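You operate a simulated robot arm through the tools that you are given. There is no shell and no other tool.

You are at the controls of a simulated robot arm. One attempt, no reset.

TASK
Read the blue block on the colour meter and put it in the tray that the display names.
Fine: shut the cover to read, leave it open after; the light dial stays at DAY.

Only the result counts: the job must be done as asked and must still hold three seconds after the hand-in. Knocking over, shifting, dropping, spilling or breaking anything else fails it. A push-on lid holds only when it is set on centred and level and pressed home; a screw cap is set on level and turned clockwise until tight.

THE ROBOT
A 7-joint arm with a two-finger parallel gripper, fixed in place. Base frame: the origin is at the foot of the arm, x ahead of it, y to its left, z up. Readings come in mm, rad, newtons and seconds.
Its first joint turns from -2.601 to 2.601 rad. Payload 3.43 kg.
The tool frame sits at the grasp point between the pads (the TCP): z along the fingers, y along the line on which they close. The tips reach 30 mm beyond it. Largest opening 94 mm; finger width 28, thickness 10; the body of the gripper, 50 by 96 mm, starts 55 mm behind the TCP.
Orientation is that of the tool frame in the base frame, as a unit quaternion [x, y, z, w]. With the fingers straight down and closing along the base's y, the tool's x points along the base's -x, its y along +y and its z along -z.

THE INTERFACE
- The arm moves only by the tool move_arm. Its argument "motion" is a list of rows, each an object of numbers (a shift or turn left out is 0, a gripper value left out holds the last): "dx", "dy", "dz": the shift along the tool's x, y, z in mm; "wx", "wy", "wz": the turn, a rotation vector about the tool's x, y, z in rad; "claw": the finger opening in mm, from 0 to 94. In form: [{"dx": .., "dy": .., "dz": .., "wx": .., "wy": .., "wz": .., "claw": ..}, ...]. A call has 1 to 20 rows; each row shifts and turns the commanded pose from where the row before left it, along the tool's axes as they then stand. Rows are played at 5 a second. More than 50 mm and 0.15 rad between two rows, or a gripper value outside its range, and nothing of the call is played. Where a pose cannot be reached the arm comes as near as it can. A force on the tool above 90 N (or 10 N above the force at the start of the call, whichever is more), or a blocked arm, ends the call early, and 0.2 s more pass. Each finger travels about 45 mm/s and halts on what it meets, pressing with about 36 N; the grip force reading is that of the motor and also rises with nothing between the fingers. The clock runs only during rows and for 0.2 s after the last one: add rows that do not move to give the fingers time. It gives the time, the measured TCP pose, the force on the tool (base axes), the opening and the grip force at its end, in the units of the frame above (readings bear some noise), with the torque about the TCP (base axes, N m) and any sound that the robot's microphone picked up, and new pictures: "pictures" is both (left out), scene, wrist or none.
- Cameras (640 x 400 px; columns grow to the right, rows downward): "scene" is fixed at [400.2, 498.5, 1374.9]; the picture's right is [0.76, 0.65, 0.00], its down [0.48, -0.56, -0.67] and it looks along [-0.44, 0.51, -0.74] (base axes); focal length 299 px, centre (320, 200). "wrist" rides on the gripper at [76, 14, -102] in the tool frame; the picture's right is [-0.18, 0.98, 0.00], its down [-0.75, -0.14, -0.64] and it looks along [-0.63, -0.12, 0.77] (tool axes); focal length 243 px, centre (320, 200). There is no depth. A picture from a camera that has moved, and an enlarged one, comes with that camera's place and axes in the base frame and with its lens.
- close_up(camera, box): a new picture of the part [left, top, right, bottom] of that camera's present view, enlarged. It takes no simulated time.
- sign_off(): hands the job in; it is judged then, once.

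Places have to be worked out from the pictures, the camera data and where the tool is seen. Open the gripper and draw the arm clear of the work before you hand the job in, unless the task says otherwise.

The tools are called after "Request:" by a JSON object that holds its "api" and its "payload". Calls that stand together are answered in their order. move_arm: Moves the arm, as the interface text tells. Its arguments: {"type":"object","properties":{"motion":{"type":"array","items":{"type":"object","properties":{"dx":{"type":"number"},"dy":{"type":"number"},"dz":{"type":"number"},"wx":{"type":"number"},"wy":{"type":"number"},"wz":{"type":"number"},"claw":{"type":"number"}}}},"pictures":{"type":"string","enum":["both","scene","wrist","none"]}},"required":["motion"]} The other tools are called the same way: close_up (camera, box) takes an enlarged picture of a part of a camera's view; sign_off () hands the job in.

At the start:

```text
time_s: 0.0
tool_pos: [81.7, 751.3, 1107.3]
tcp_rot: [-0.001, 1.0, 0.0, 0.001]
contact_force: [0.3, 0.9, -0.3]
moment: [0.0, -0.01, 0.02]
opening: 93.9
finger_force: 0.1
```

scene: 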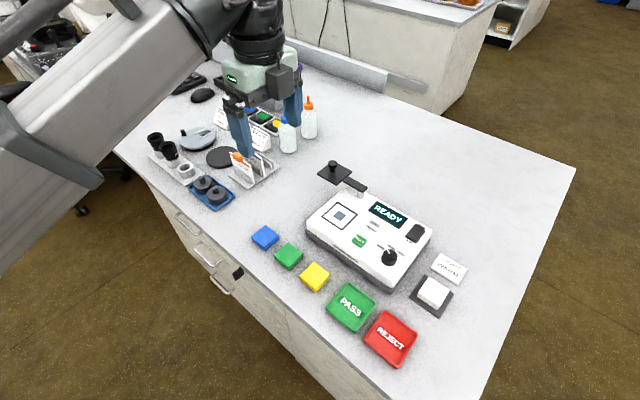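
wrist: 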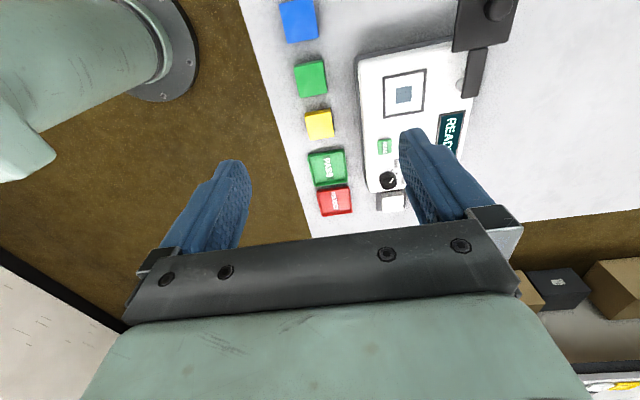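

I'll look closely at the meter, the blocks and trays before moving.

Request:
{"api": "close_up", "payload": {"camera": "scene", "box": [290, 150, 450, 290]}}

Request:
{"api": "close_up", "payload": {"camera": "scene", "box": [230, 210, 480, 370]}}

Request:
{"api": "close_up", "payload": {"camera": "wrist", "box": [260, 0, 540, 220]}}

```text
2.86 times, centred on (370, 220) of scene
camera zoom: at [400.2, 498.5, 1374.9], right [0.76, 0.65, 0.0], down [0.48, -0.56, -0.67], along [-0.44, 0.51, -0.74], focal length 854 px, centre (177, 143)
```

zoom: 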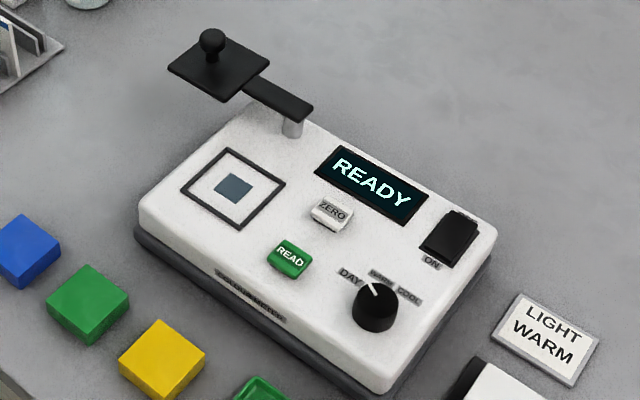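

```text
2.50 times, centred on (355, 290) of scene
camera zoom: at [400.2, 498.5, 1374.9], right [0.76, 0.65, 0.0], down [0.48, -0.56, -0.67], along [-0.44, 0.51, -0.74], focal length 747 px, centre (232, -25)
```

zoom: 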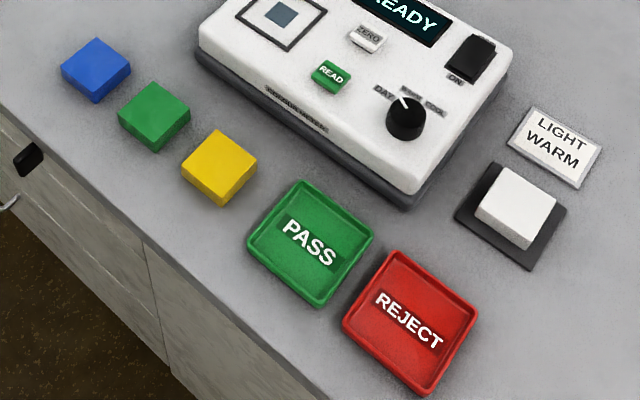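

```text
1.82 times, centred on (400, 110) of wrist
camera zoom: at [3.4, 766.3, 1209.0], right [0.18, 0.98, 0.0], down [0.75, -0.14, 0.64], along [0.63, -0.12, -0.77], focal length 441 px, centre (174, 364)
```

zoom: 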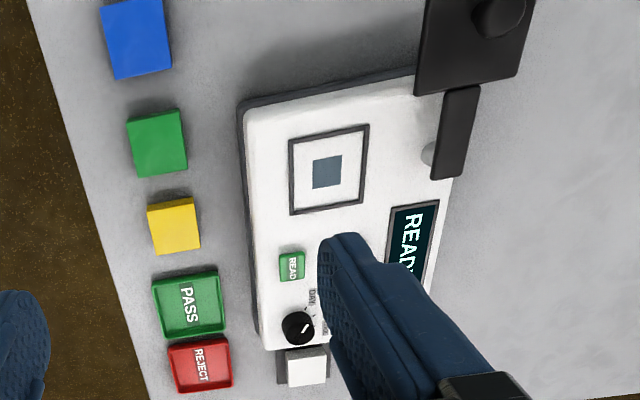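

From triangulating both views: blue block ≈ (25, 731, top z≈782), window ≈ (140, 872, 818), READ ≈ (218, 841), cover knob ≈ (48, 955, 874), trays PASS ≈ (284, 731) and REJECT ≈ (377, 731). I'll descend over the blue block to refine this.

Request:
{"api": "move_arm", "payload": {"motion": [{"dx": 15, "dy": -5, "dz": 40}, {"dx": 15, "dy": -5, "dz": 40}, {"dx": 15, "dy": -5, "dz": 40}, {"dx": 11.7, "dy": -5, "dz": 40}, {}, {}]}}

```text
time_s: 1.4
tool_pos: [24.1, 732.5, 949.1]
tcp_rot: [0.0, 1.0, 0.0, 0.0]
contact_force: [-0.8, -0.2, 0.1]
moment: [-0.01, 0.03, -0.02]
opening: 94.1
finger_force: 0.0
camera wrist: at [-52.4, 746.9, 1050.6], right [0.18, 0.98, 0.0], down [0.75, -0.14, 0.64], along [0.63, -0.12, -0.77], focal length 243 px, centre (320, 200)
```

scene: 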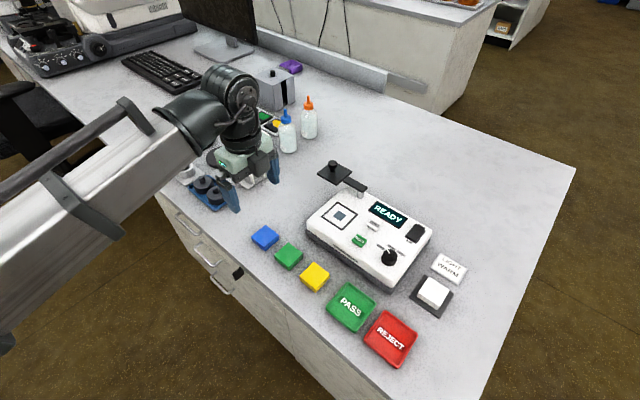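
wrist: 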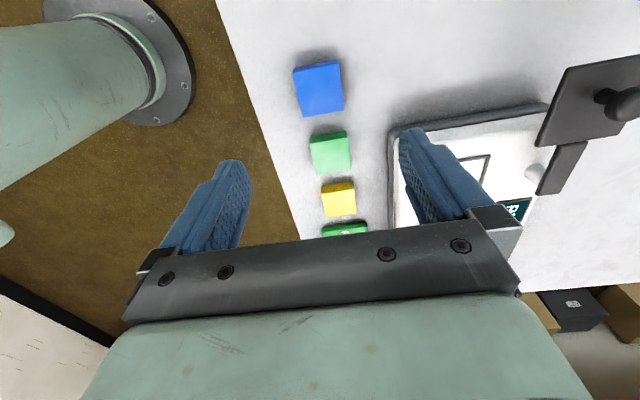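

Blue block now lies near the image centre column; enlarging to measure its corners.

Request:
{"api": "close_up", "payload": {"camera": "wrist", "box": [260, 40, 380, 140]}}

Request:
{"api": "close_up", "payload": {"camera": "scene", "box": [240, 215, 300, 260]}}

Request:
{"api": "close_up", "payload": {"camera": "wrist", "box": [500, 40, 640, 230]}}

```text
4.00 times, centred on (320, 90) of wrist
camera zoom: at [-52.4, 746.9, 1050.6], right [0.18, 0.98, 0.0], down [0.75, -0.14, 0.64], along [0.63, -0.12, -0.77], focal length 970 px, centre (320, 640)
```

zoom: 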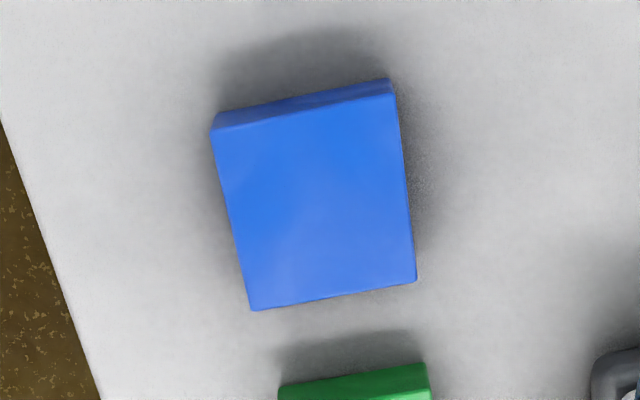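

```text
8.89 times, centred on (270, 238) of scene
camera zoom: at [400.2, 498.5, 1374.9], right [0.76, 0.65, 0.0], down [0.48, -0.56, -0.67], along [-0.44, 0.51, -0.74], focal length 2657 px, centre (764, -133)
```

zoom: 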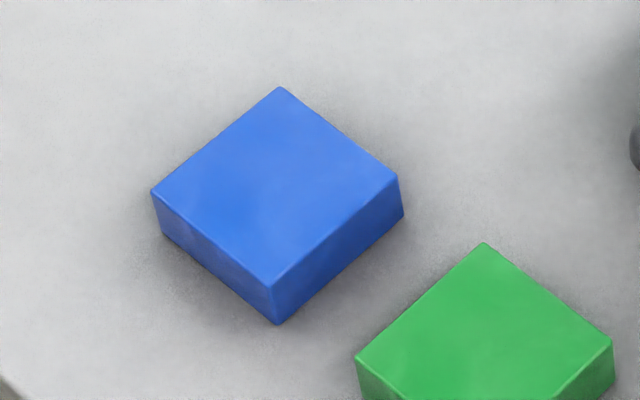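

```text
2.11 times, centred on (570, 135) of wrist
camera zoom: at [-52.4, 746.9, 1050.6], right [0.18, 0.98, 0.0], down [0.75, -0.14, 0.64], along [0.63, -0.12, -0.77], focal length 511 px, centre (-206, 337)
```

zoom: 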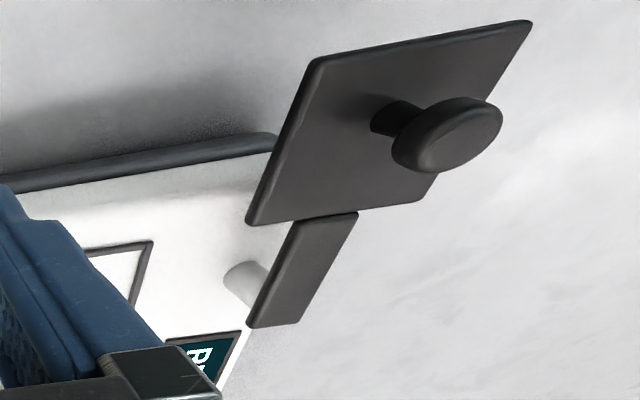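

Block top is about 46 mm square, axis-aligned, centred at (23.4, 731.5), roughly 16 mm high. I'll descend to TCP z≈815 and check finger clearance.

Request:
{"api": "move_arm", "payload": {"motion": [{"dx": 0.5, "dy": -0.8, "dz": 45}, {"dz": 45}, {"dz": 30}, {"dz": 14}, {}, {}]}}

Request:
{"api": "close_up", "payload": {"camera": "scene", "box": [220, 180, 320, 250]}}

```text
time_s: 2.8
tool_pos: [23.4, 731.3, 812.9]
tcp_rot: [0.0, 1.0, -0.001, 0.001]
contact_force: [-0.1, -0.3, -0.6]
moment: [0.04, 0.02, 0.03]
opening: 93.8
finger_force: 0.1
camera wrist: at [-53.3, 745.5, 914.9], right [0.18, 0.98, 0.0], down [0.75, -0.14, 0.64], along [0.63, -0.12, -0.77], focal length 243 px, centre (320, 200)
```

scene: 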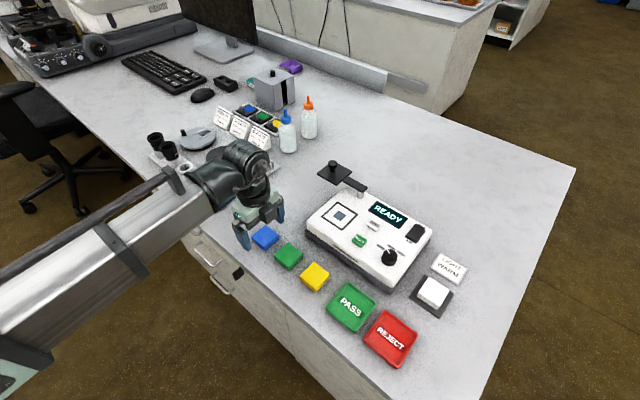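
wrist: 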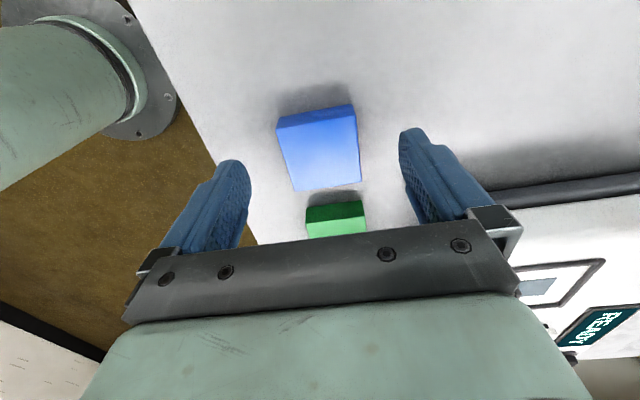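

```text
5.71 times, centred on (270, 215) of scene
camera zoom: at [400.2, 498.5, 1374.9], right [0.76, 0.65, 0.0], down [0.48, -0.56, -0.67], along [-0.44, 0.51, -0.74], focal length 1708 px, centre (606, 114)
```

zoom: 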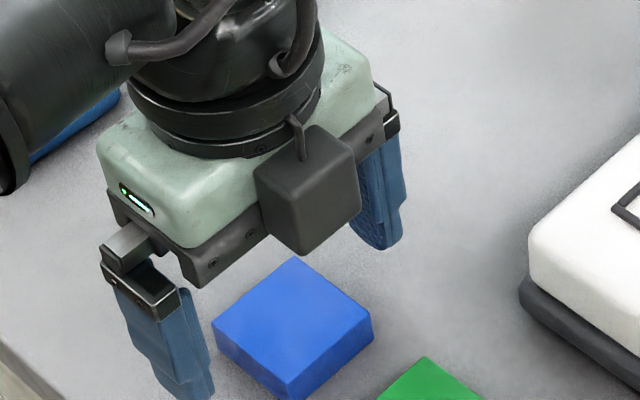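

Fingers straddle the block with equal margins. Descend 12 mm (tips to ≈771) and watch force before closing.

Request:
{"api": "move_arm", "payload": {"motion": [{"dz": 6}, {"dz": 6}, {}]}}

Request:
{"api": "close_up", "payload": {"camera": "scene", "box": [220, 200, 300, 260]}}

Request:
{"api": "close_up", "payload": {"camera": "wrist", "box": [200, 80, 480, 240]}}

```text
time_s: 3.6
tool_pos: [22.9, 731.3, 801.1]
tcp_rot: [0.0, 1.0, 0.0, 0.001]
contact_force: [0.1, -0.3, -0.1]
moment: [-0.02, 0.03, 0.01]
opening: 93.7
finger_force: 0.1
camera wrist: at [-53.5, 746.3, 903.3], right [0.18, 0.98, 0.0], down [0.75, -0.14, 0.64], along [0.63, -0.12, -0.77], focal length 243 px, centre (320, 200)
```

scene: 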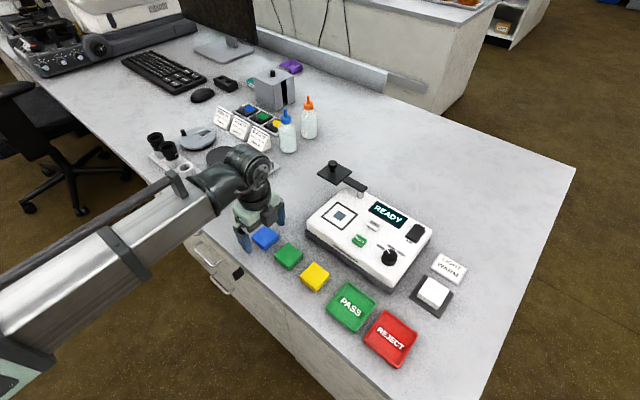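
wrist: 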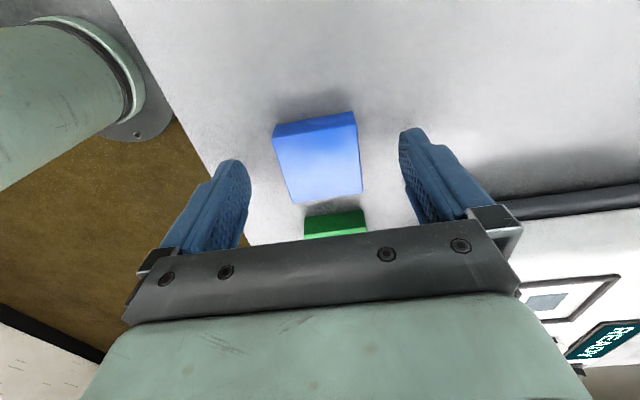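

```text
6.67 times, centred on (260, 230) of scene
camera zoom: at [400.2, 498.5, 1374.9], right [0.76, 0.65, 0.0], down [0.48, -0.56, -0.67], along [-0.44, 0.51, -0.74], focal length 1993 px, centre (720, 0)
```

zoom: 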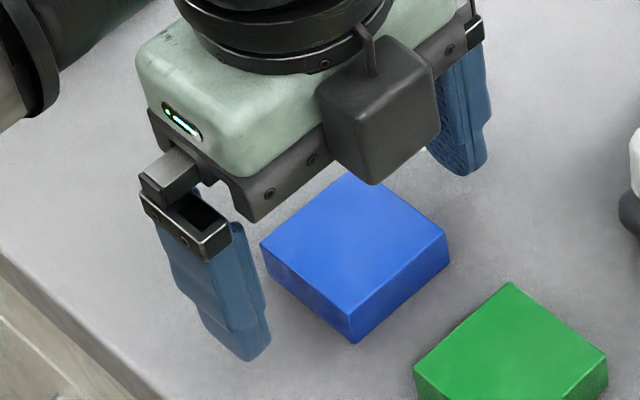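

```text
2.29 times, centred on (340, 160) of wrist
camera zoom: at [-53.5, 746.3, 903.3], right [0.18, 0.98, 0.0], down [0.75, -0.14, 0.64], along [0.63, -0.12, -0.77], focal length 555 px, centre (274, 291)
```

zoom: 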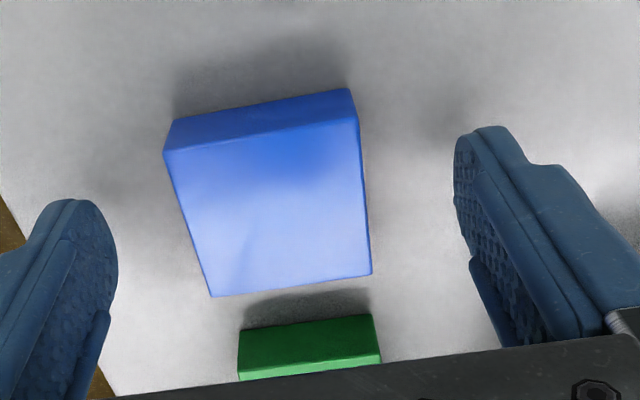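

Block top ≈784, bottom ≈766; tips at ≈771 give a good hold. Closing.

Request:
{"api": "move_arm", "payload": {"motion": [{"claw": 30}, {}, {}, {}, {}, {}]}}

```text
time_s: 5.0
tool_pos: [23.7, 732.2, 802.1]
tcp_rot: [0.0, 1.0, 0.001, 0.0]
contact_force: [0.2, -0.1, 1.0]
moment: [-0.07, 0.03, -0.01]
opening: 47.1
finger_force: 36.3
camera wrist: at [-53.5, 746.2, 903.3], right [0.18, 0.98, 0.0], down [0.75, -0.14, 0.64], along [0.63, -0.12, -0.77], focal length 243 px, centre (320, 200)
```

scene: 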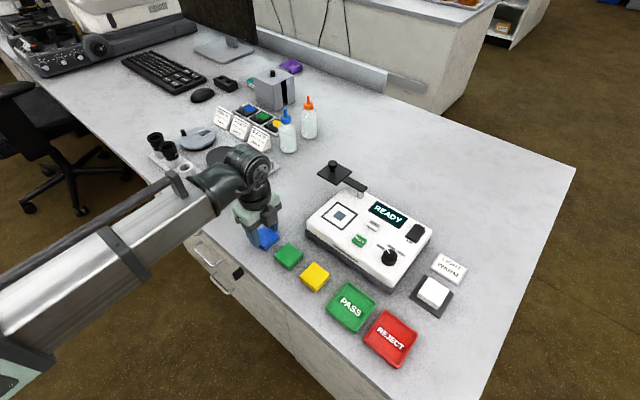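
wrist: 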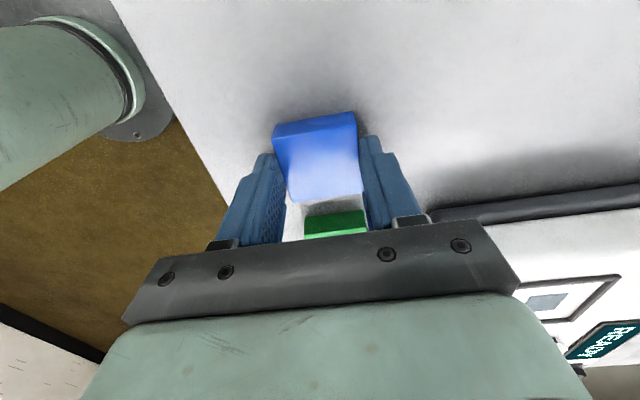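

Gripped (47.1 mm). Lift and move partway toward the meter to get a nearer view of the window and cover.

Request:
{"api": "move_arm", "payload": {"motion": [{"dz": -30}, {"dz": -40}, {"dz": -40}, {"dz": -25, "dy": 10}, {"dx": -30, "dy": 20}, {"dx": -30, "dy": 20}, {}, {}]}}

Request:
{"api": "close_up", "payload": {"camera": "wrist", "box": [360, 0, 640, 230]}}

Request:
{"api": "close_up", "payload": {"camera": "scene", "box": [300, 150, 400, 250]}}

```text
time_s: 6.8
tool_pos: [83.9, 781.3, 935.6]
tcp_rot: [0.0, 1.0, 0.0, -0.001]
contact_force: [0.3, -0.4, -0.7]
moment: [-0.01, 0.03, 0.01]
opening: 47.3
finger_force: 36.2
camera wrist: at [7.2, 794.7, 1036.9], right [0.18, 0.98, 0.0], down [0.75, -0.14, 0.64], along [0.63, -0.12, -0.77], focal length 243 px, centre (320, 200)
```

scene: 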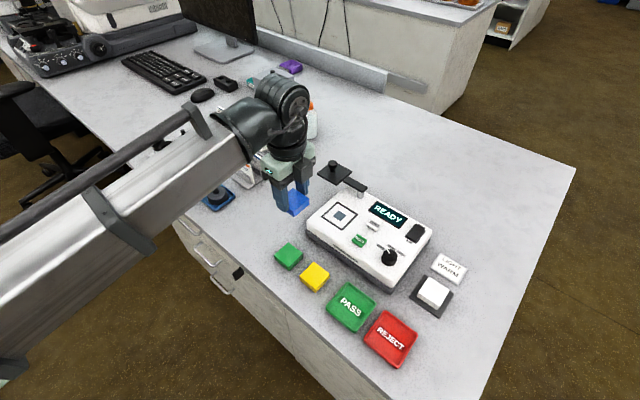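
wrist: 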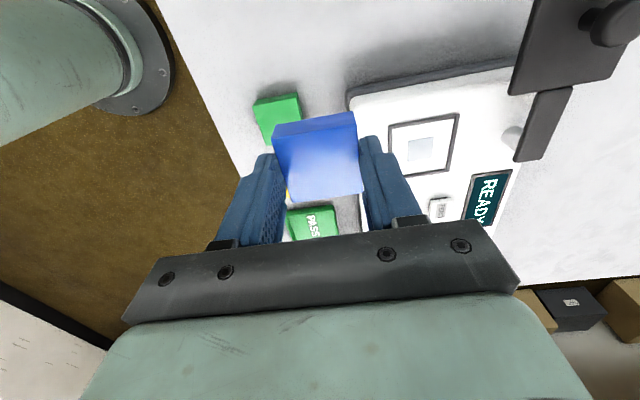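

```text
1.74 times, centred on (500, 115) of wrist
camera zoom: at [7.2, 794.7, 1036.9], right [0.18, 0.98, 0.0], down [0.75, -0.14, 0.64], along [0.63, -0.12, -0.77], focal length 422 px, centre (7, 348)
```

zoom: 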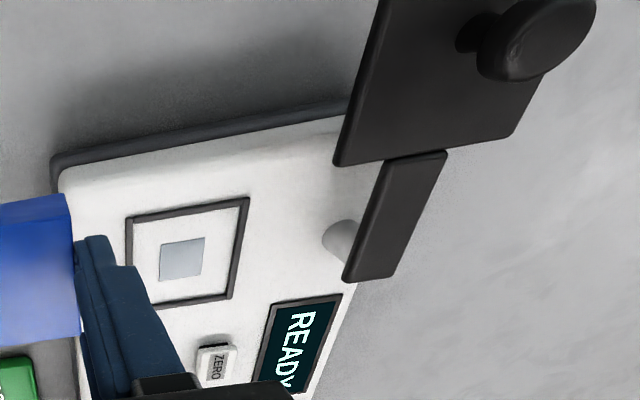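

```text
4.00 times, centred on (350, 200) of scene
camera zoom: at [400.2, 498.5, 1374.9], right [0.76, 0.65, 0.0], down [0.48, -0.56, -0.67], along [-0.44, 0.51, -0.74], focal length 1196 px, centre (200, 200)
```

zoom: 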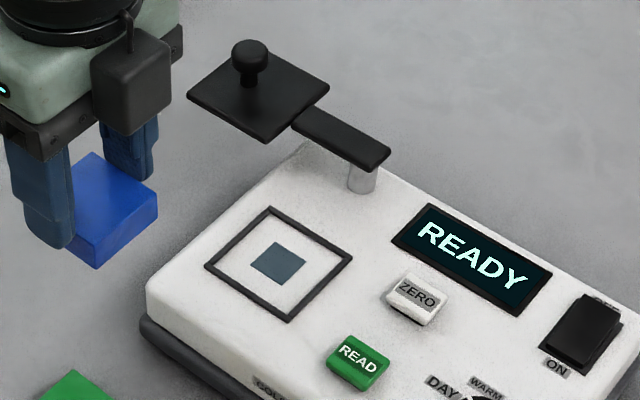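

Window centre ≈ (138.5, 872.5, 818.5) with a ~63 mm frame; cover plate top z≈849, pivot ≈ (140, 955). Move over the window and come down to about 10 mm above contact.

Request:
{"api": "move_arm", "payload": {"motion": [{"dx": -28, "dy": 40}, {"dx": -27.6, "dy": 40}, {"dy": 11.7}, {"dz": 30}, {"dz": 30}, {}, {}]}}

Request:
{"api": "close_up", "payload": {"camera": "wrist", "box": [200, 60, 480, 250]}}

Request:
{"api": "close_up", "payload": {"camera": "scene", "box": [300, 150, 400, 250]}}

```text
time_s: 8.4
tool_pos: [139.9, 871.9, 875.4]
tcp_rot: [0.0, 1.0, 0.0, 0.0]
contact_force: [0.0, 0.6, -1.2]
moment: [-0.01, -0.04, -0.01]
opening: 47.2
finger_force: 35.4
camera wrist: at [62.0, 886.0, 977.2], right [0.18, 0.98, 0.0], down [0.75, -0.14, 0.64], along [0.63, -0.12, -0.77], focal length 243 px, centre (320, 200)
```

scene: 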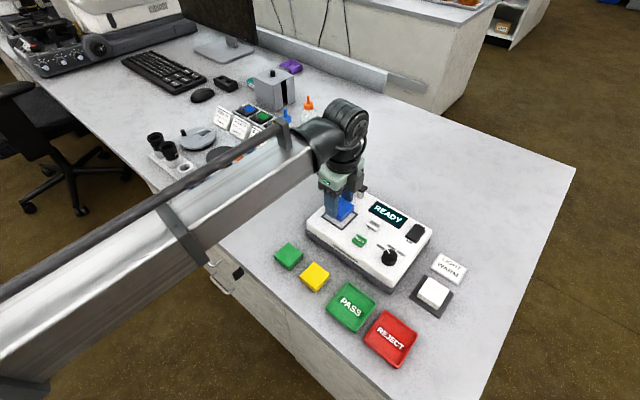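
wrist: 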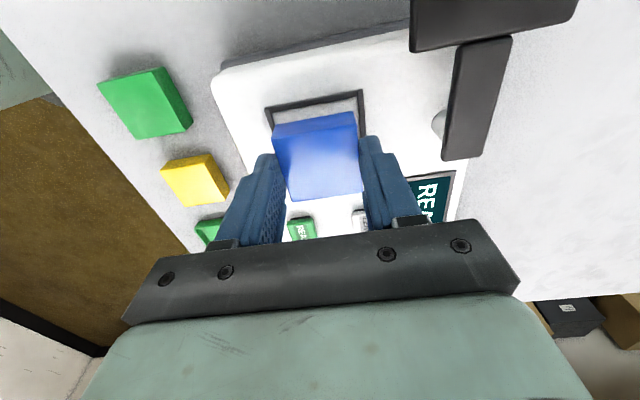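

```text
2.11 times, centred on (340, 155) of wrist
camera zoom: at [62.0, 886.0, 977.2], right [0.18, 0.98, 0.0], down [0.75, -0.14, 0.64], along [0.63, -0.12, -0.77], focal length 511 px, centre (278, 295)
```

zoom: 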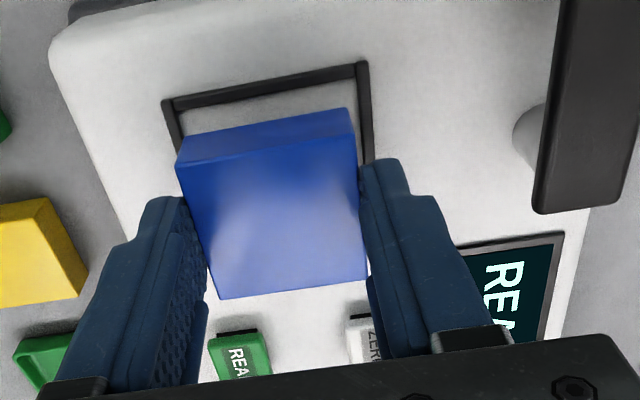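

```text
4.00 times, centred on (350, 200) of scene
camera zoom: at [400.2, 498.5, 1374.9], right [0.76, 0.65, 0.0], down [0.48, -0.56, -0.67], along [-0.44, 0.51, -0.74], focal length 1196 px, centre (200, 200)
```

zoom: 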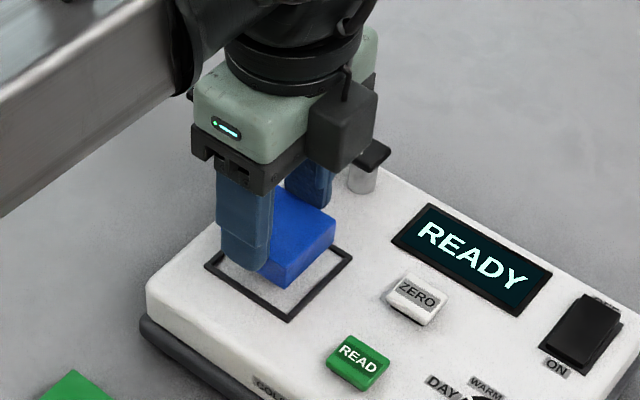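

Aligned with the frame within a couple of mm. Lower 16 mm, then feel for contact in small steps.

Request:
{"api": "move_arm", "payload": {"motion": [{"dz": 10}, {"dz": 6}, {}]}}

Request:
{"api": "close_up", "payload": {"camera": "scene", "box": [310, 180, 380, 240]}}

```text
time_s: 9.2
tool_pos: [138.9, 872.5, 860.3]
tcp_rot: [0.0, 1.0, 0.0, 0.0]
contact_force: [0.4, -0.3, -0.5]
moment: [-0.01, 0.01, -0.02]
opening: 46.9
finger_force: 36.4
camera wrist: at [62.2, 886.2, 962.0], right [0.18, 0.98, 0.0], down [0.75, -0.14, 0.64], along [0.63, -0.12, -0.77], focal length 243 px, centre (320, 200)
```

scene: 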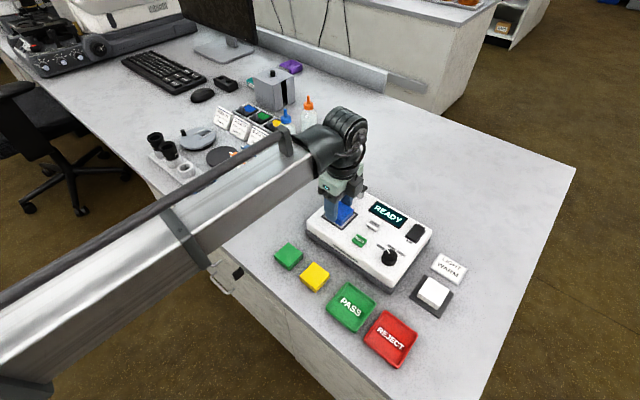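
wrist: 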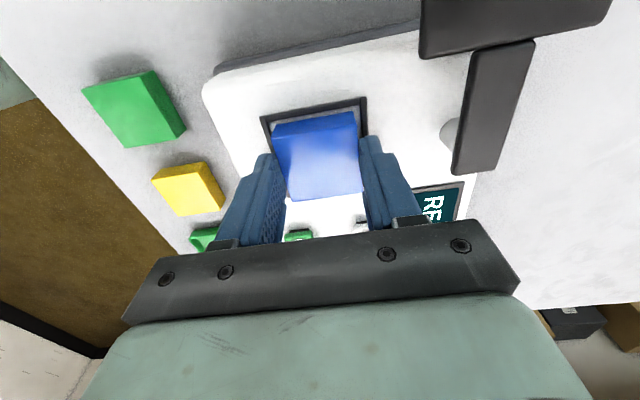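

```text
6.67 times, centred on (345, 210) of scene
camera zoom: at [400.2, 498.5, 1374.9], right [0.76, 0.65, 0.0], down [0.48, -0.56, -0.67], along [-0.44, 0.51, -0.74], focal length 1993 px, centre (153, 133)
```

zoom: 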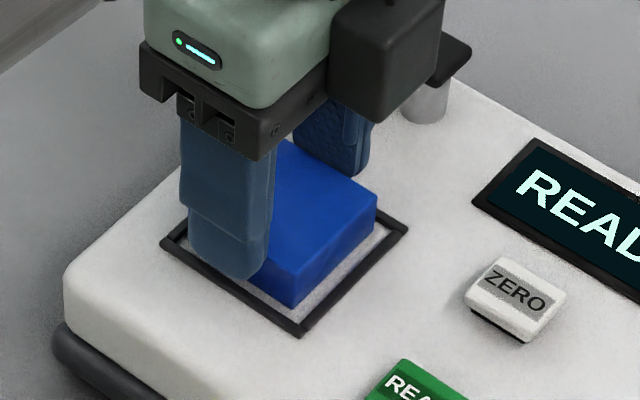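

Block is inside the frame outline and still hovering. Step down 2 mm at a time.

Request:
{"api": "move_arm", "payload": {"motion": [{"dz": 2}, {}], "pictures": "none"}}

Request:
{"api": "move_arm", "payload": {"motion": [{"dz": 1.5}, {}], "pictures": "none"}}

Request:
{"api": "move_arm", "payload": {"motion": [{"dz": 1.5}, {}], "pictures": "none"}}

```text
time_s: 9.8
tool_pos: [138.5, 871.6, 859.1]
tcp_rot: [-0.001, 1.0, 0.001, 0.001]
contact_force: [2.1, -1.8, 14.7]
moment: [-0.2, -0.01, 0.02]
opening: 47.0
finger_force: 36.2
```

```text
time_s: 10.4
tool_pos: [139.2, 871.8, 860.0]
tcp_rot: [-0.001, 1.0, 0.002, 0.0]
contact_force: [1.7, -2.0, 35.1]
moment: [-0.01, -0.05, -0.02]
opening: 47.3
finger_force: 35.7
```

```text
time_s: 11.0
tool_pos: [139.7, 871.6, 855.1]
tcp_rot: [0.0, 1.0, 0.001, 0.001]
contact_force: [0.3, -1.5, 34.7]
moment: [-0.01, -0.01, -0.01]
opening: 47.2
finger_force: 36.0
```

Contact reached (≈35 N). Back off slightly and look.

Request:
{"api": "move_arm", "payload": {"motion": [{"dz": -2}, {}]}}

Request:
{"api": "close_up", "payload": {"camera": "scene", "box": [310, 180, 380, 240]}}

Request:
{"api": "close_up", "payload": {"camera": "wrist", "box": [200, 60, 480, 250]}}

```text
time_s: 11.6
tool_pos: [138.8, 872.4, 856.7]
tcp_rot: [0.001, 1.0, 0.0, 0.0]
contact_force: [-0.8, -2.2, 12.3]
moment: [0.2, 0.02, -0.01]
opening: 47.1
finger_force: 36.3
camera wrist: at [61.9, 886.5, 958.5], right [0.18, 0.98, 0.0], down [0.75, -0.14, 0.64], along [0.63, -0.12, -0.77], focal length 243 px, centre (320, 200)
```

scene: 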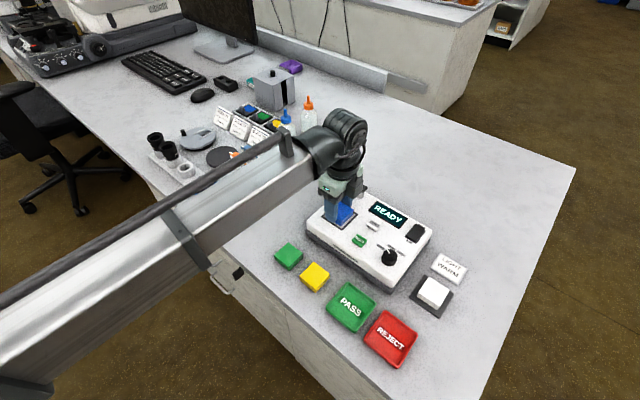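
wrist: 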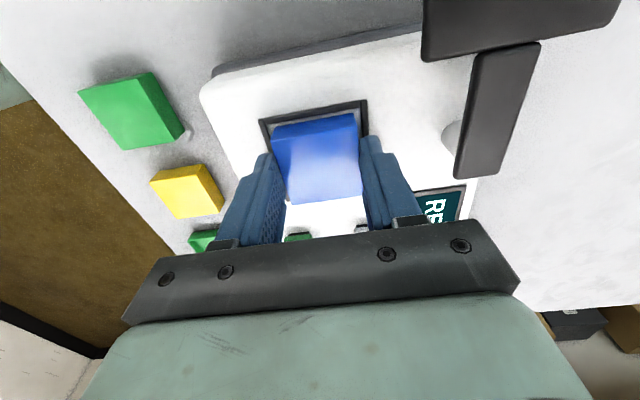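

```text
6.67 times, centred on (345, 210) of scene
camera zoom: at [400.2, 498.5, 1374.9], right [0.76, 0.65, 0.0], down [0.48, -0.56, -0.67], along [-0.44, 0.51, -0.74], focal length 1993 px, centre (153, 133)
```

zoom: 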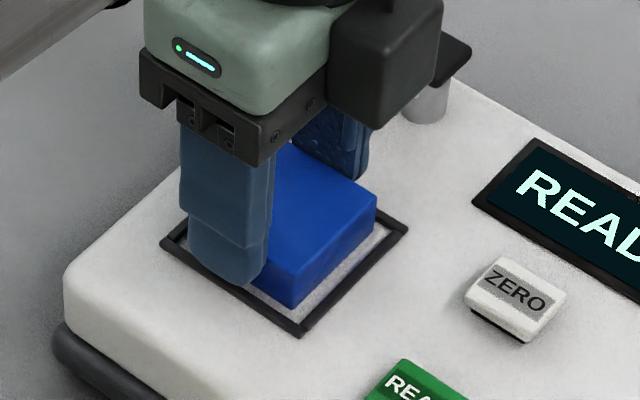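

```text
2.11 times, centred on (340, 155) of wrist
camera zoom: at [61.9, 886.5, 958.5], right [0.18, 0.98, 0.0], down [0.75, -0.14, 0.64], along [0.63, -0.12, -0.77], focal length 511 px, centre (278, 295)
```

zoom: 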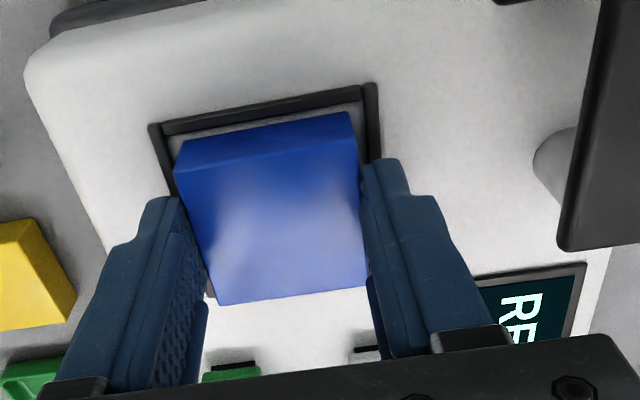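

The block sits inside the frame on the meter. Release, wait, and rise straight up.

Request:
{"api": "move_arm", "payload": {"motion": [{"claw": 72}, {}, {}, {"dz": -10}, {"dz": -20}, {"dz": -40}, {"dz": -40}, {}]}}

Request:
{"api": "close_up", "payload": {"camera": "scene", "box": [310, 160, 390, 240]}}

Request:
{"api": "close_up", "payload": {"camera": "wrist", "box": [220, 0, 540, 200]}}

```text
time_s: 13.4
tool_pos: [139.6, 869.9, 967.3]
tcp_rot: [-0.001, 1.0, 0.0, 0.0]
contact_force: [0.3, -0.2, 0.9]
moment: [-0.01, 0.0, 0.0]
opening: 71.8
finger_force: 0.1
camera wrist: at [62.5, 884.9, 1068.8], right [0.18, 0.98, 0.0], down [0.75, -0.14, 0.64], along [0.63, -0.12, -0.77], focal length 243 px, centre (320, 200)
```

scene: 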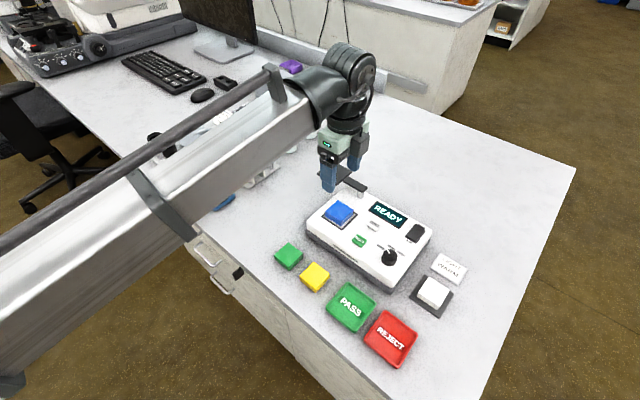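
wrist: 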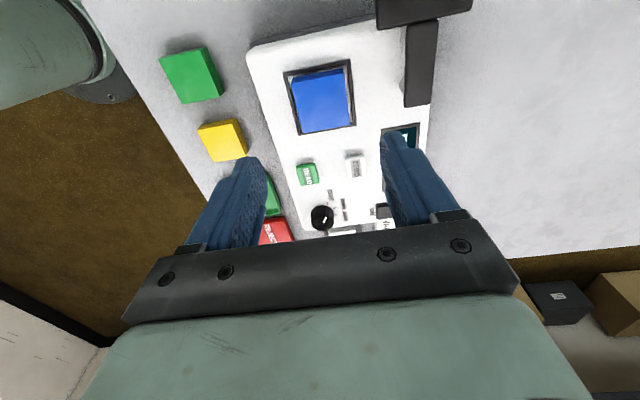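

```text
5.00 times, centred on (350, 200) of scene
camera zoom: at [400.2, 498.5, 1374.9], right [0.76, 0.65, 0.0], down [0.48, -0.56, -0.67], along [-0.44, 0.51, -0.74], focal length 1495 px, centre (170, 200)
```

zoom: 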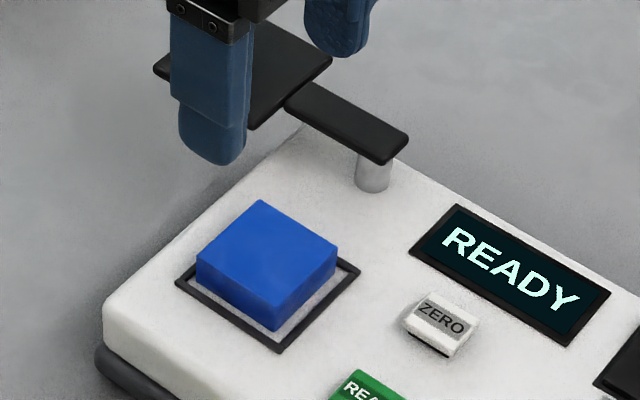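

```text
2.00 times, centred on (380, 100) of wrist
camera zoom: at [62.5, 884.9, 1068.8], right [0.18, 0.98, 0.0], down [0.75, -0.14, 0.64], along [0.63, -0.12, -0.77], focal length 485 px, centre (200, 400)
```

zoom: 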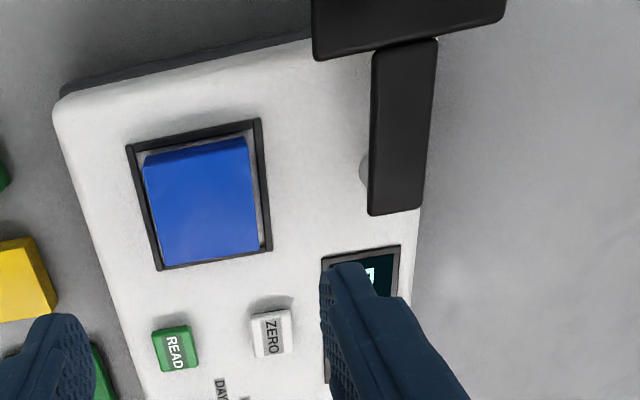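

Block sits cleanly in the frame. Next the cover: move up near its knob for a precise look.

Request:
{"api": "move_arm", "payload": {"motion": [{"dx": 40, "dy": 10}, {"dx": 39, "dy": 10}, {}, {}]}}

Request:
{"api": "close_up", "payload": {"camera": "wrist", "box": [300, 20, 560, 200]}}

Request:
{"api": "close_up", "payload": {"camera": "scene", "box": [300, 150, 380, 210]}}

```text
time_s: 14.4
tool_pos: [58.5, 892.3, 964.6]
tcp_rot: [0.0, 1.0, 0.001, 0.0]
contact_force: [0.0, -0.3, -0.8]
moment: [-0.02, 0.0, -0.02]
opening: 71.8
finger_force: 0.1
camera wrist: at [-18.0, 906.2, 1067.3], right [0.18, 0.98, 0.0], down [0.75, -0.14, 0.64], along [0.63, -0.12, -0.77], focal length 243 px, centre (320, 200)
```

scene: 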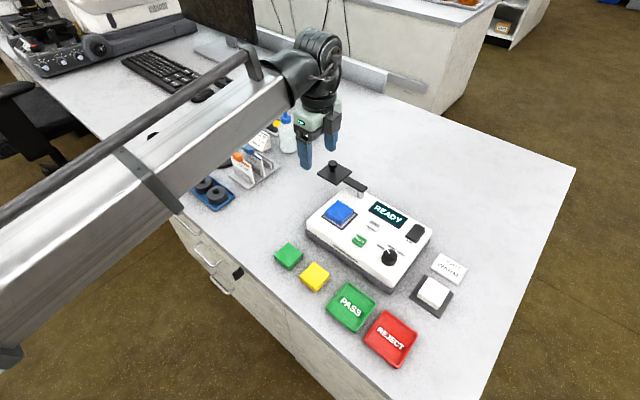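
wrist: 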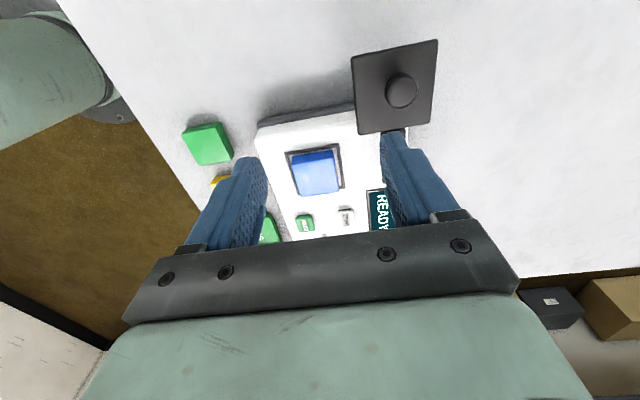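

```text
2.22 times, centred on (430, 110) of wrist
camera zoom: at [-18.0, 906.2, 1067.3], right [0.18, 0.98, 0.0], down [0.75, -0.14, 0.64], along [0.63, -0.12, -0.77], focal length 539 px, centre (76, 400)
```

zoom: 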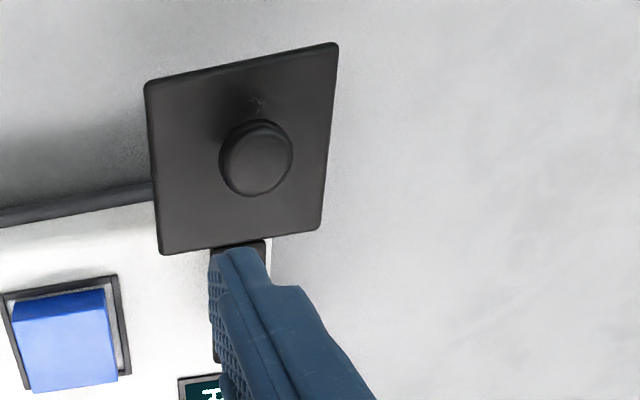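

```text
6.67 times, centred on (340, 180) of scene
camera zoom: at [400.2, 498.5, 1374.9], right [0.76, 0.65, 0.0], down [0.48, -0.56, -0.67], along [-0.44, 0.51, -0.74], focal length 1993 px, centre (187, 333)
```

zoom: 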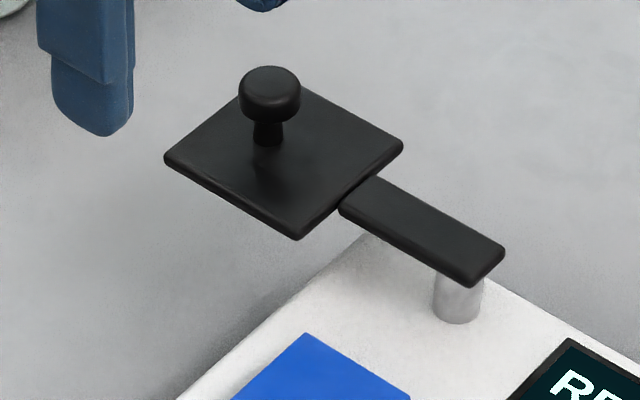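

Knob is a ~24 mm disc, top ≈ z 879, centred ≈ (47, 956.5), ~93 mm from the pivot post. Position over it with fingers at 40 mm, planning to cage it and swing it around the post.

Request:
{"api": "move_arm", "payload": {"motion": [{"dx": 6, "dy": 32, "claw": 42}, {"dx": 5.5, "dy": 32.2}, {"dz": 25}, {"dz": 15}, {}, {}]}}

Request:
{"api": "close_up", "payload": {"camera": "wrist", "box": [200, 60, 440, 240]}}

Request:
{"api": "close_up", "payload": {"camera": "scene", "box": [290, 120, 390, 200]}}

```text
time_s: 15.8
tool_pos: [47.2, 957.4, 926.8]
tcp_rot: [0.0, 1.0, 0.0, 0.0]
contact_force: [0.1, 0.5, 0.1]
moment: [0.0, 0.0, 0.0]
opening: 42.0
finger_force: 0.0
camera wrist: at [-29.5, 972.2, 1027.7], right [0.18, 0.98, 0.0], down [0.75, -0.14, 0.64], along [0.63, -0.12, -0.77], focal length 243 px, centre (320, 200)
```

scene: 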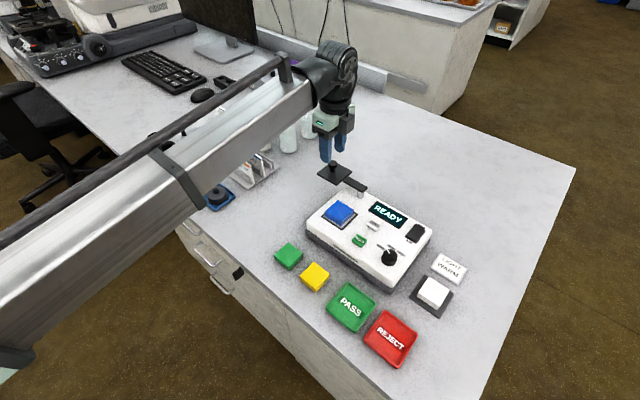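
wrist: 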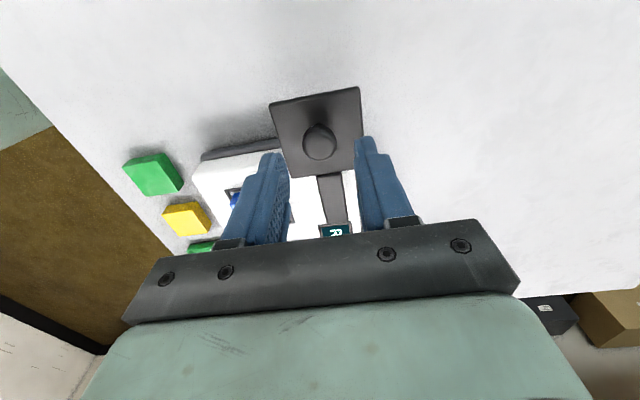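

```text
2.22 times, centred on (320, 150) of wrist
camera zoom: at [-29.5, 972.2, 1027.7], right [0.18, 0.98, 0.0], down [0.75, -0.14, 0.64], along [0.63, -0.12, -0.77], focal length 539 px, centre (320, 311)
```

zoom: 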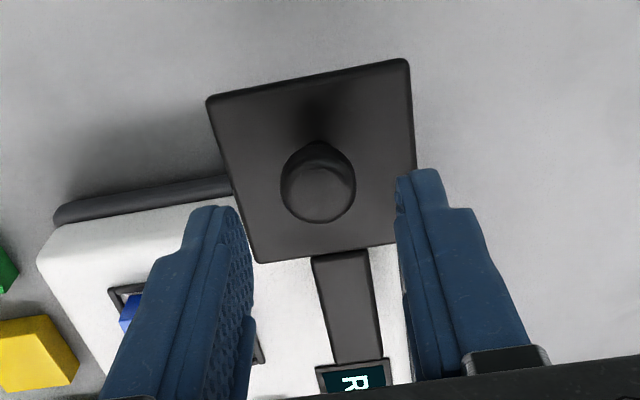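

```text
5.00 times, centred on (340, 160) of scene
camera zoom: at [400.2, 498.5, 1374.9], right [0.76, 0.65, 0.0], down [0.48, -0.56, -0.67], along [-0.44, 0.51, -0.74], focal length 1495 px, centre (220, 400)
```

zoom: 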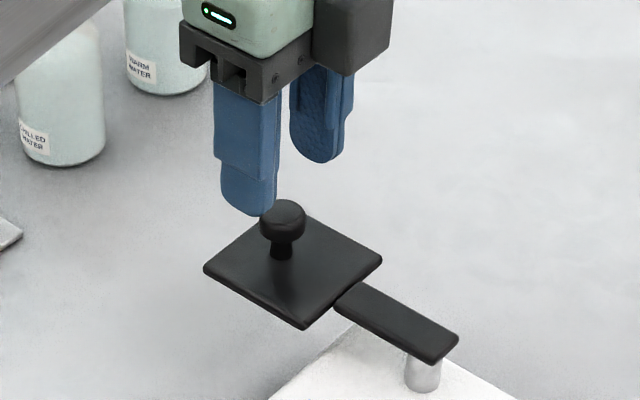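

Knob ≈ (45, 957.5): fingers straddle it. Lower to TCP z≈894 and narrow to a loose cage of 29 mm.

Request:
{"api": "move_arm", "payload": {"motion": [{"dx": 1.5, "dz": 15}, {"dz": 12}, {"dz": 6}, {}, {"claw": 29}, {}, {}]}}

Request:
{"api": "close_up", "payload": {"camera": "scene", "box": [300, 140, 380, 200]}}

```text
time_s: 17.4
tool_pos: [46.6, 958.5, 893.7]
tcp_rot: [0.0, 1.0, 0.0, 0.0]
contact_force: [-0.2, -0.1, -0.1]
moment: [0.02, 0.05, 0.02]
opening: 29.0
finger_force: 0.0
camera wrist: at [-30.6, 972.6, 994.8], right [0.18, 0.98, 0.0], down [0.75, -0.14, 0.64], along [0.63, -0.12, -0.77], focal length 243 px, centre (320, 200)
```

scene: 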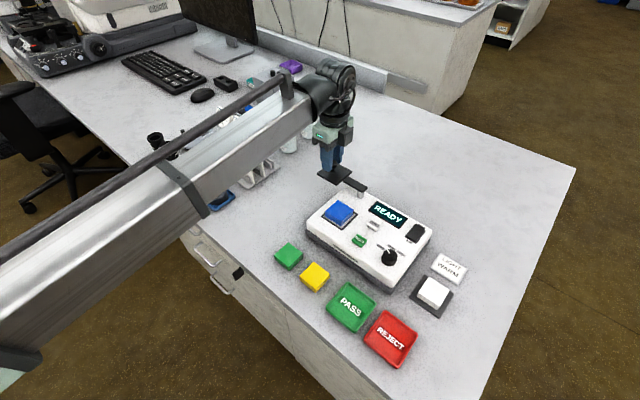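
wrist: 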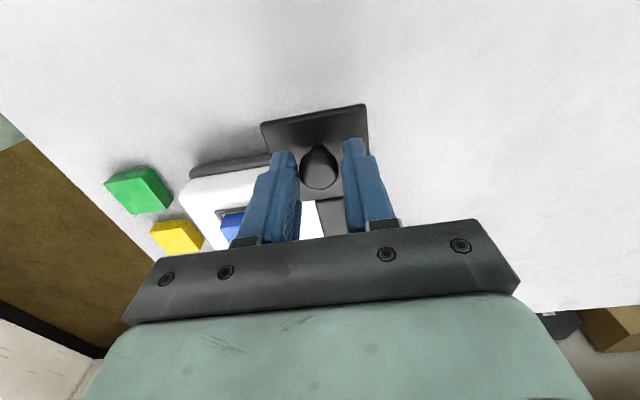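

```text
6.67 times, centred on (340, 170) of scene
camera zoom: at [400.2, 498.5, 1374.9], right [0.76, 0.65, 0.0], down [0.48, -0.56, -0.67], along [-0.44, 0.51, -0.74], focal length 1993 px, centre (187, 400)
```

zoom: 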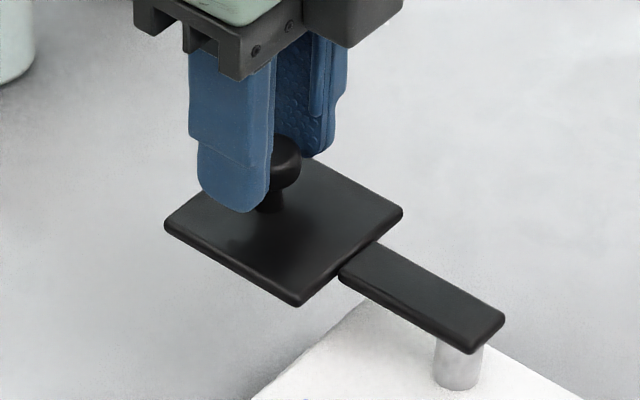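

Knob is caged. Swing about the post by ~22° while turning the gripper with it, then check forces and view.

Request:
{"api": "move_arm", "payload": {"motion": [{"dx": -0.8, "dy": -12.2, "wz": -0.13}, {"dx": -0.8, "dy": -12.2, "wz": -0.13}, {"dx": -0.8, "dy": -12.2, "wz": -0.13}, {}]}}

Request:
{"api": "close_up", "payload": {"camera": "scene", "box": [300, 140, 400, 230]}}

```text
time_s: 18.4
tool_pos: [53.7, 921.9, 894.1]
tcp_rot: [-0.194, 0.981, 0.0, -0.001]
contact_force: [-1.4, -1.1, -0.1]
moment: [0.02, -0.03, -0.03]
opening: 29.1
finger_force: 0.1
camera wrist: at [-23.4, 905.7, 995.2], right [-0.2, 0.98, 0.0], down [0.75, 0.16, 0.64], along [0.63, 0.13, -0.77], focal length 243 px, centre (320, 200)
```

scene: 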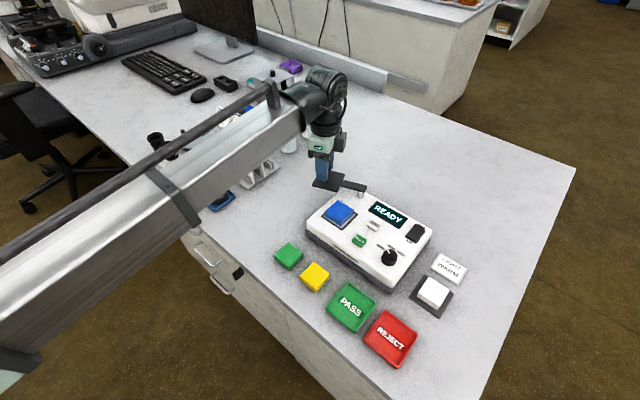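
wrist: 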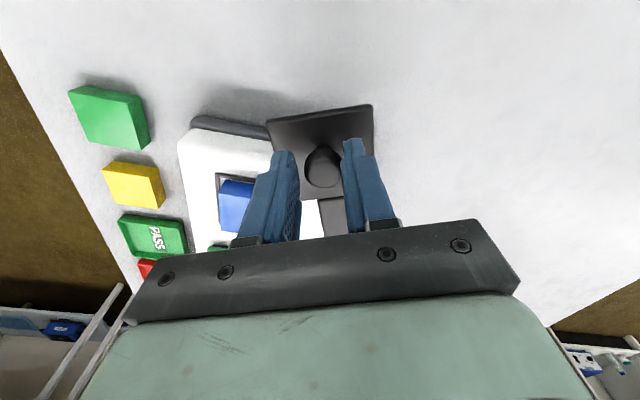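

```text
4.44 times, centred on (350, 185) of scene
camera zoom: at [400.2, 498.5, 1374.9], right [0.76, 0.65, 0.0], down [0.48, -0.56, -0.67], along [-0.44, 0.51, -0.74], focal length 1329 px, centre (187, 267)
```

zoom: 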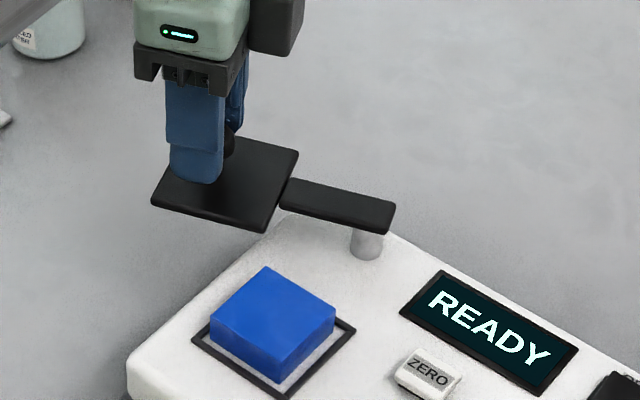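

The cover swings freely about the vertical post. Continue.

Request:
{"api": "move_arm", "payload": {"motion": [{"dx": -0.8, "dy": -12.2, "wz": -0.13}, {"dx": -0.8, "dy": -12.2, "wz": -0.13}, {"dx": -0.8, "dy": -12.2, "wz": -0.13}, {}]}}

Request:
{"api": "close_up", "payload": {"camera": "scene", "box": [300, 140, 400, 230]}}

```text
time_s: 19.4
tool_pos: [74.0, 890.9, 895.2]
tcp_rot: [-0.381, 0.924, 0.0, 0.0]
contact_force: [-0.2, 0.0, -0.2]
moment: [0.02, 0.03, -0.02]
opening: 29.3
finger_force: 0.0
camera wrist: at [8.9, 847.5, 995.7], right [-0.56, 0.83, 0.0], down [0.63, 0.43, 0.64], along [0.53, 0.36, -0.77], focal length 243 px, centre (320, 200)
```

scene: 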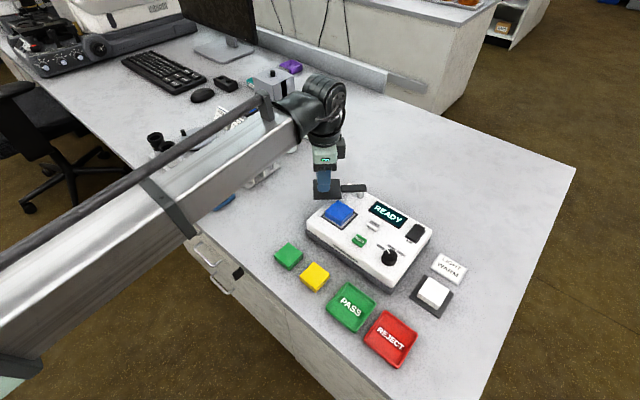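
wrist: 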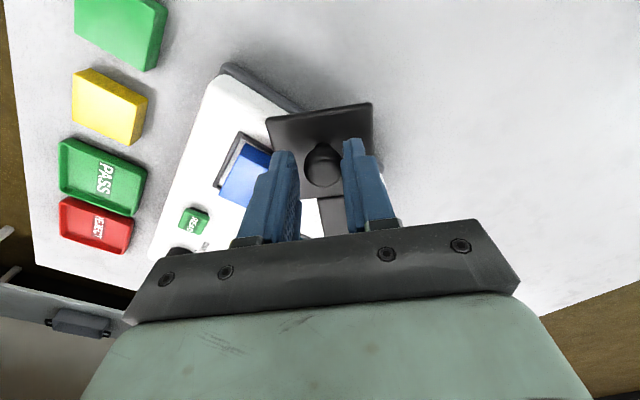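

```text
4.44 times, centred on (350, 185) of scene
camera zoom: at [400.2, 498.5, 1374.9], right [0.76, 0.65, 0.0], down [0.48, -0.56, -0.67], along [-0.44, 0.51, -0.74], focal length 1329 px, centre (187, 267)
```

zoom: 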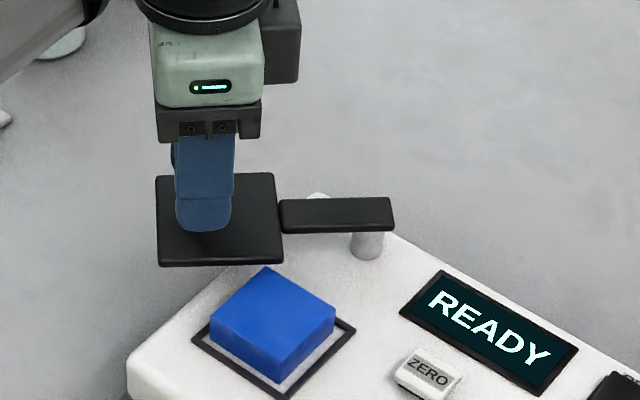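

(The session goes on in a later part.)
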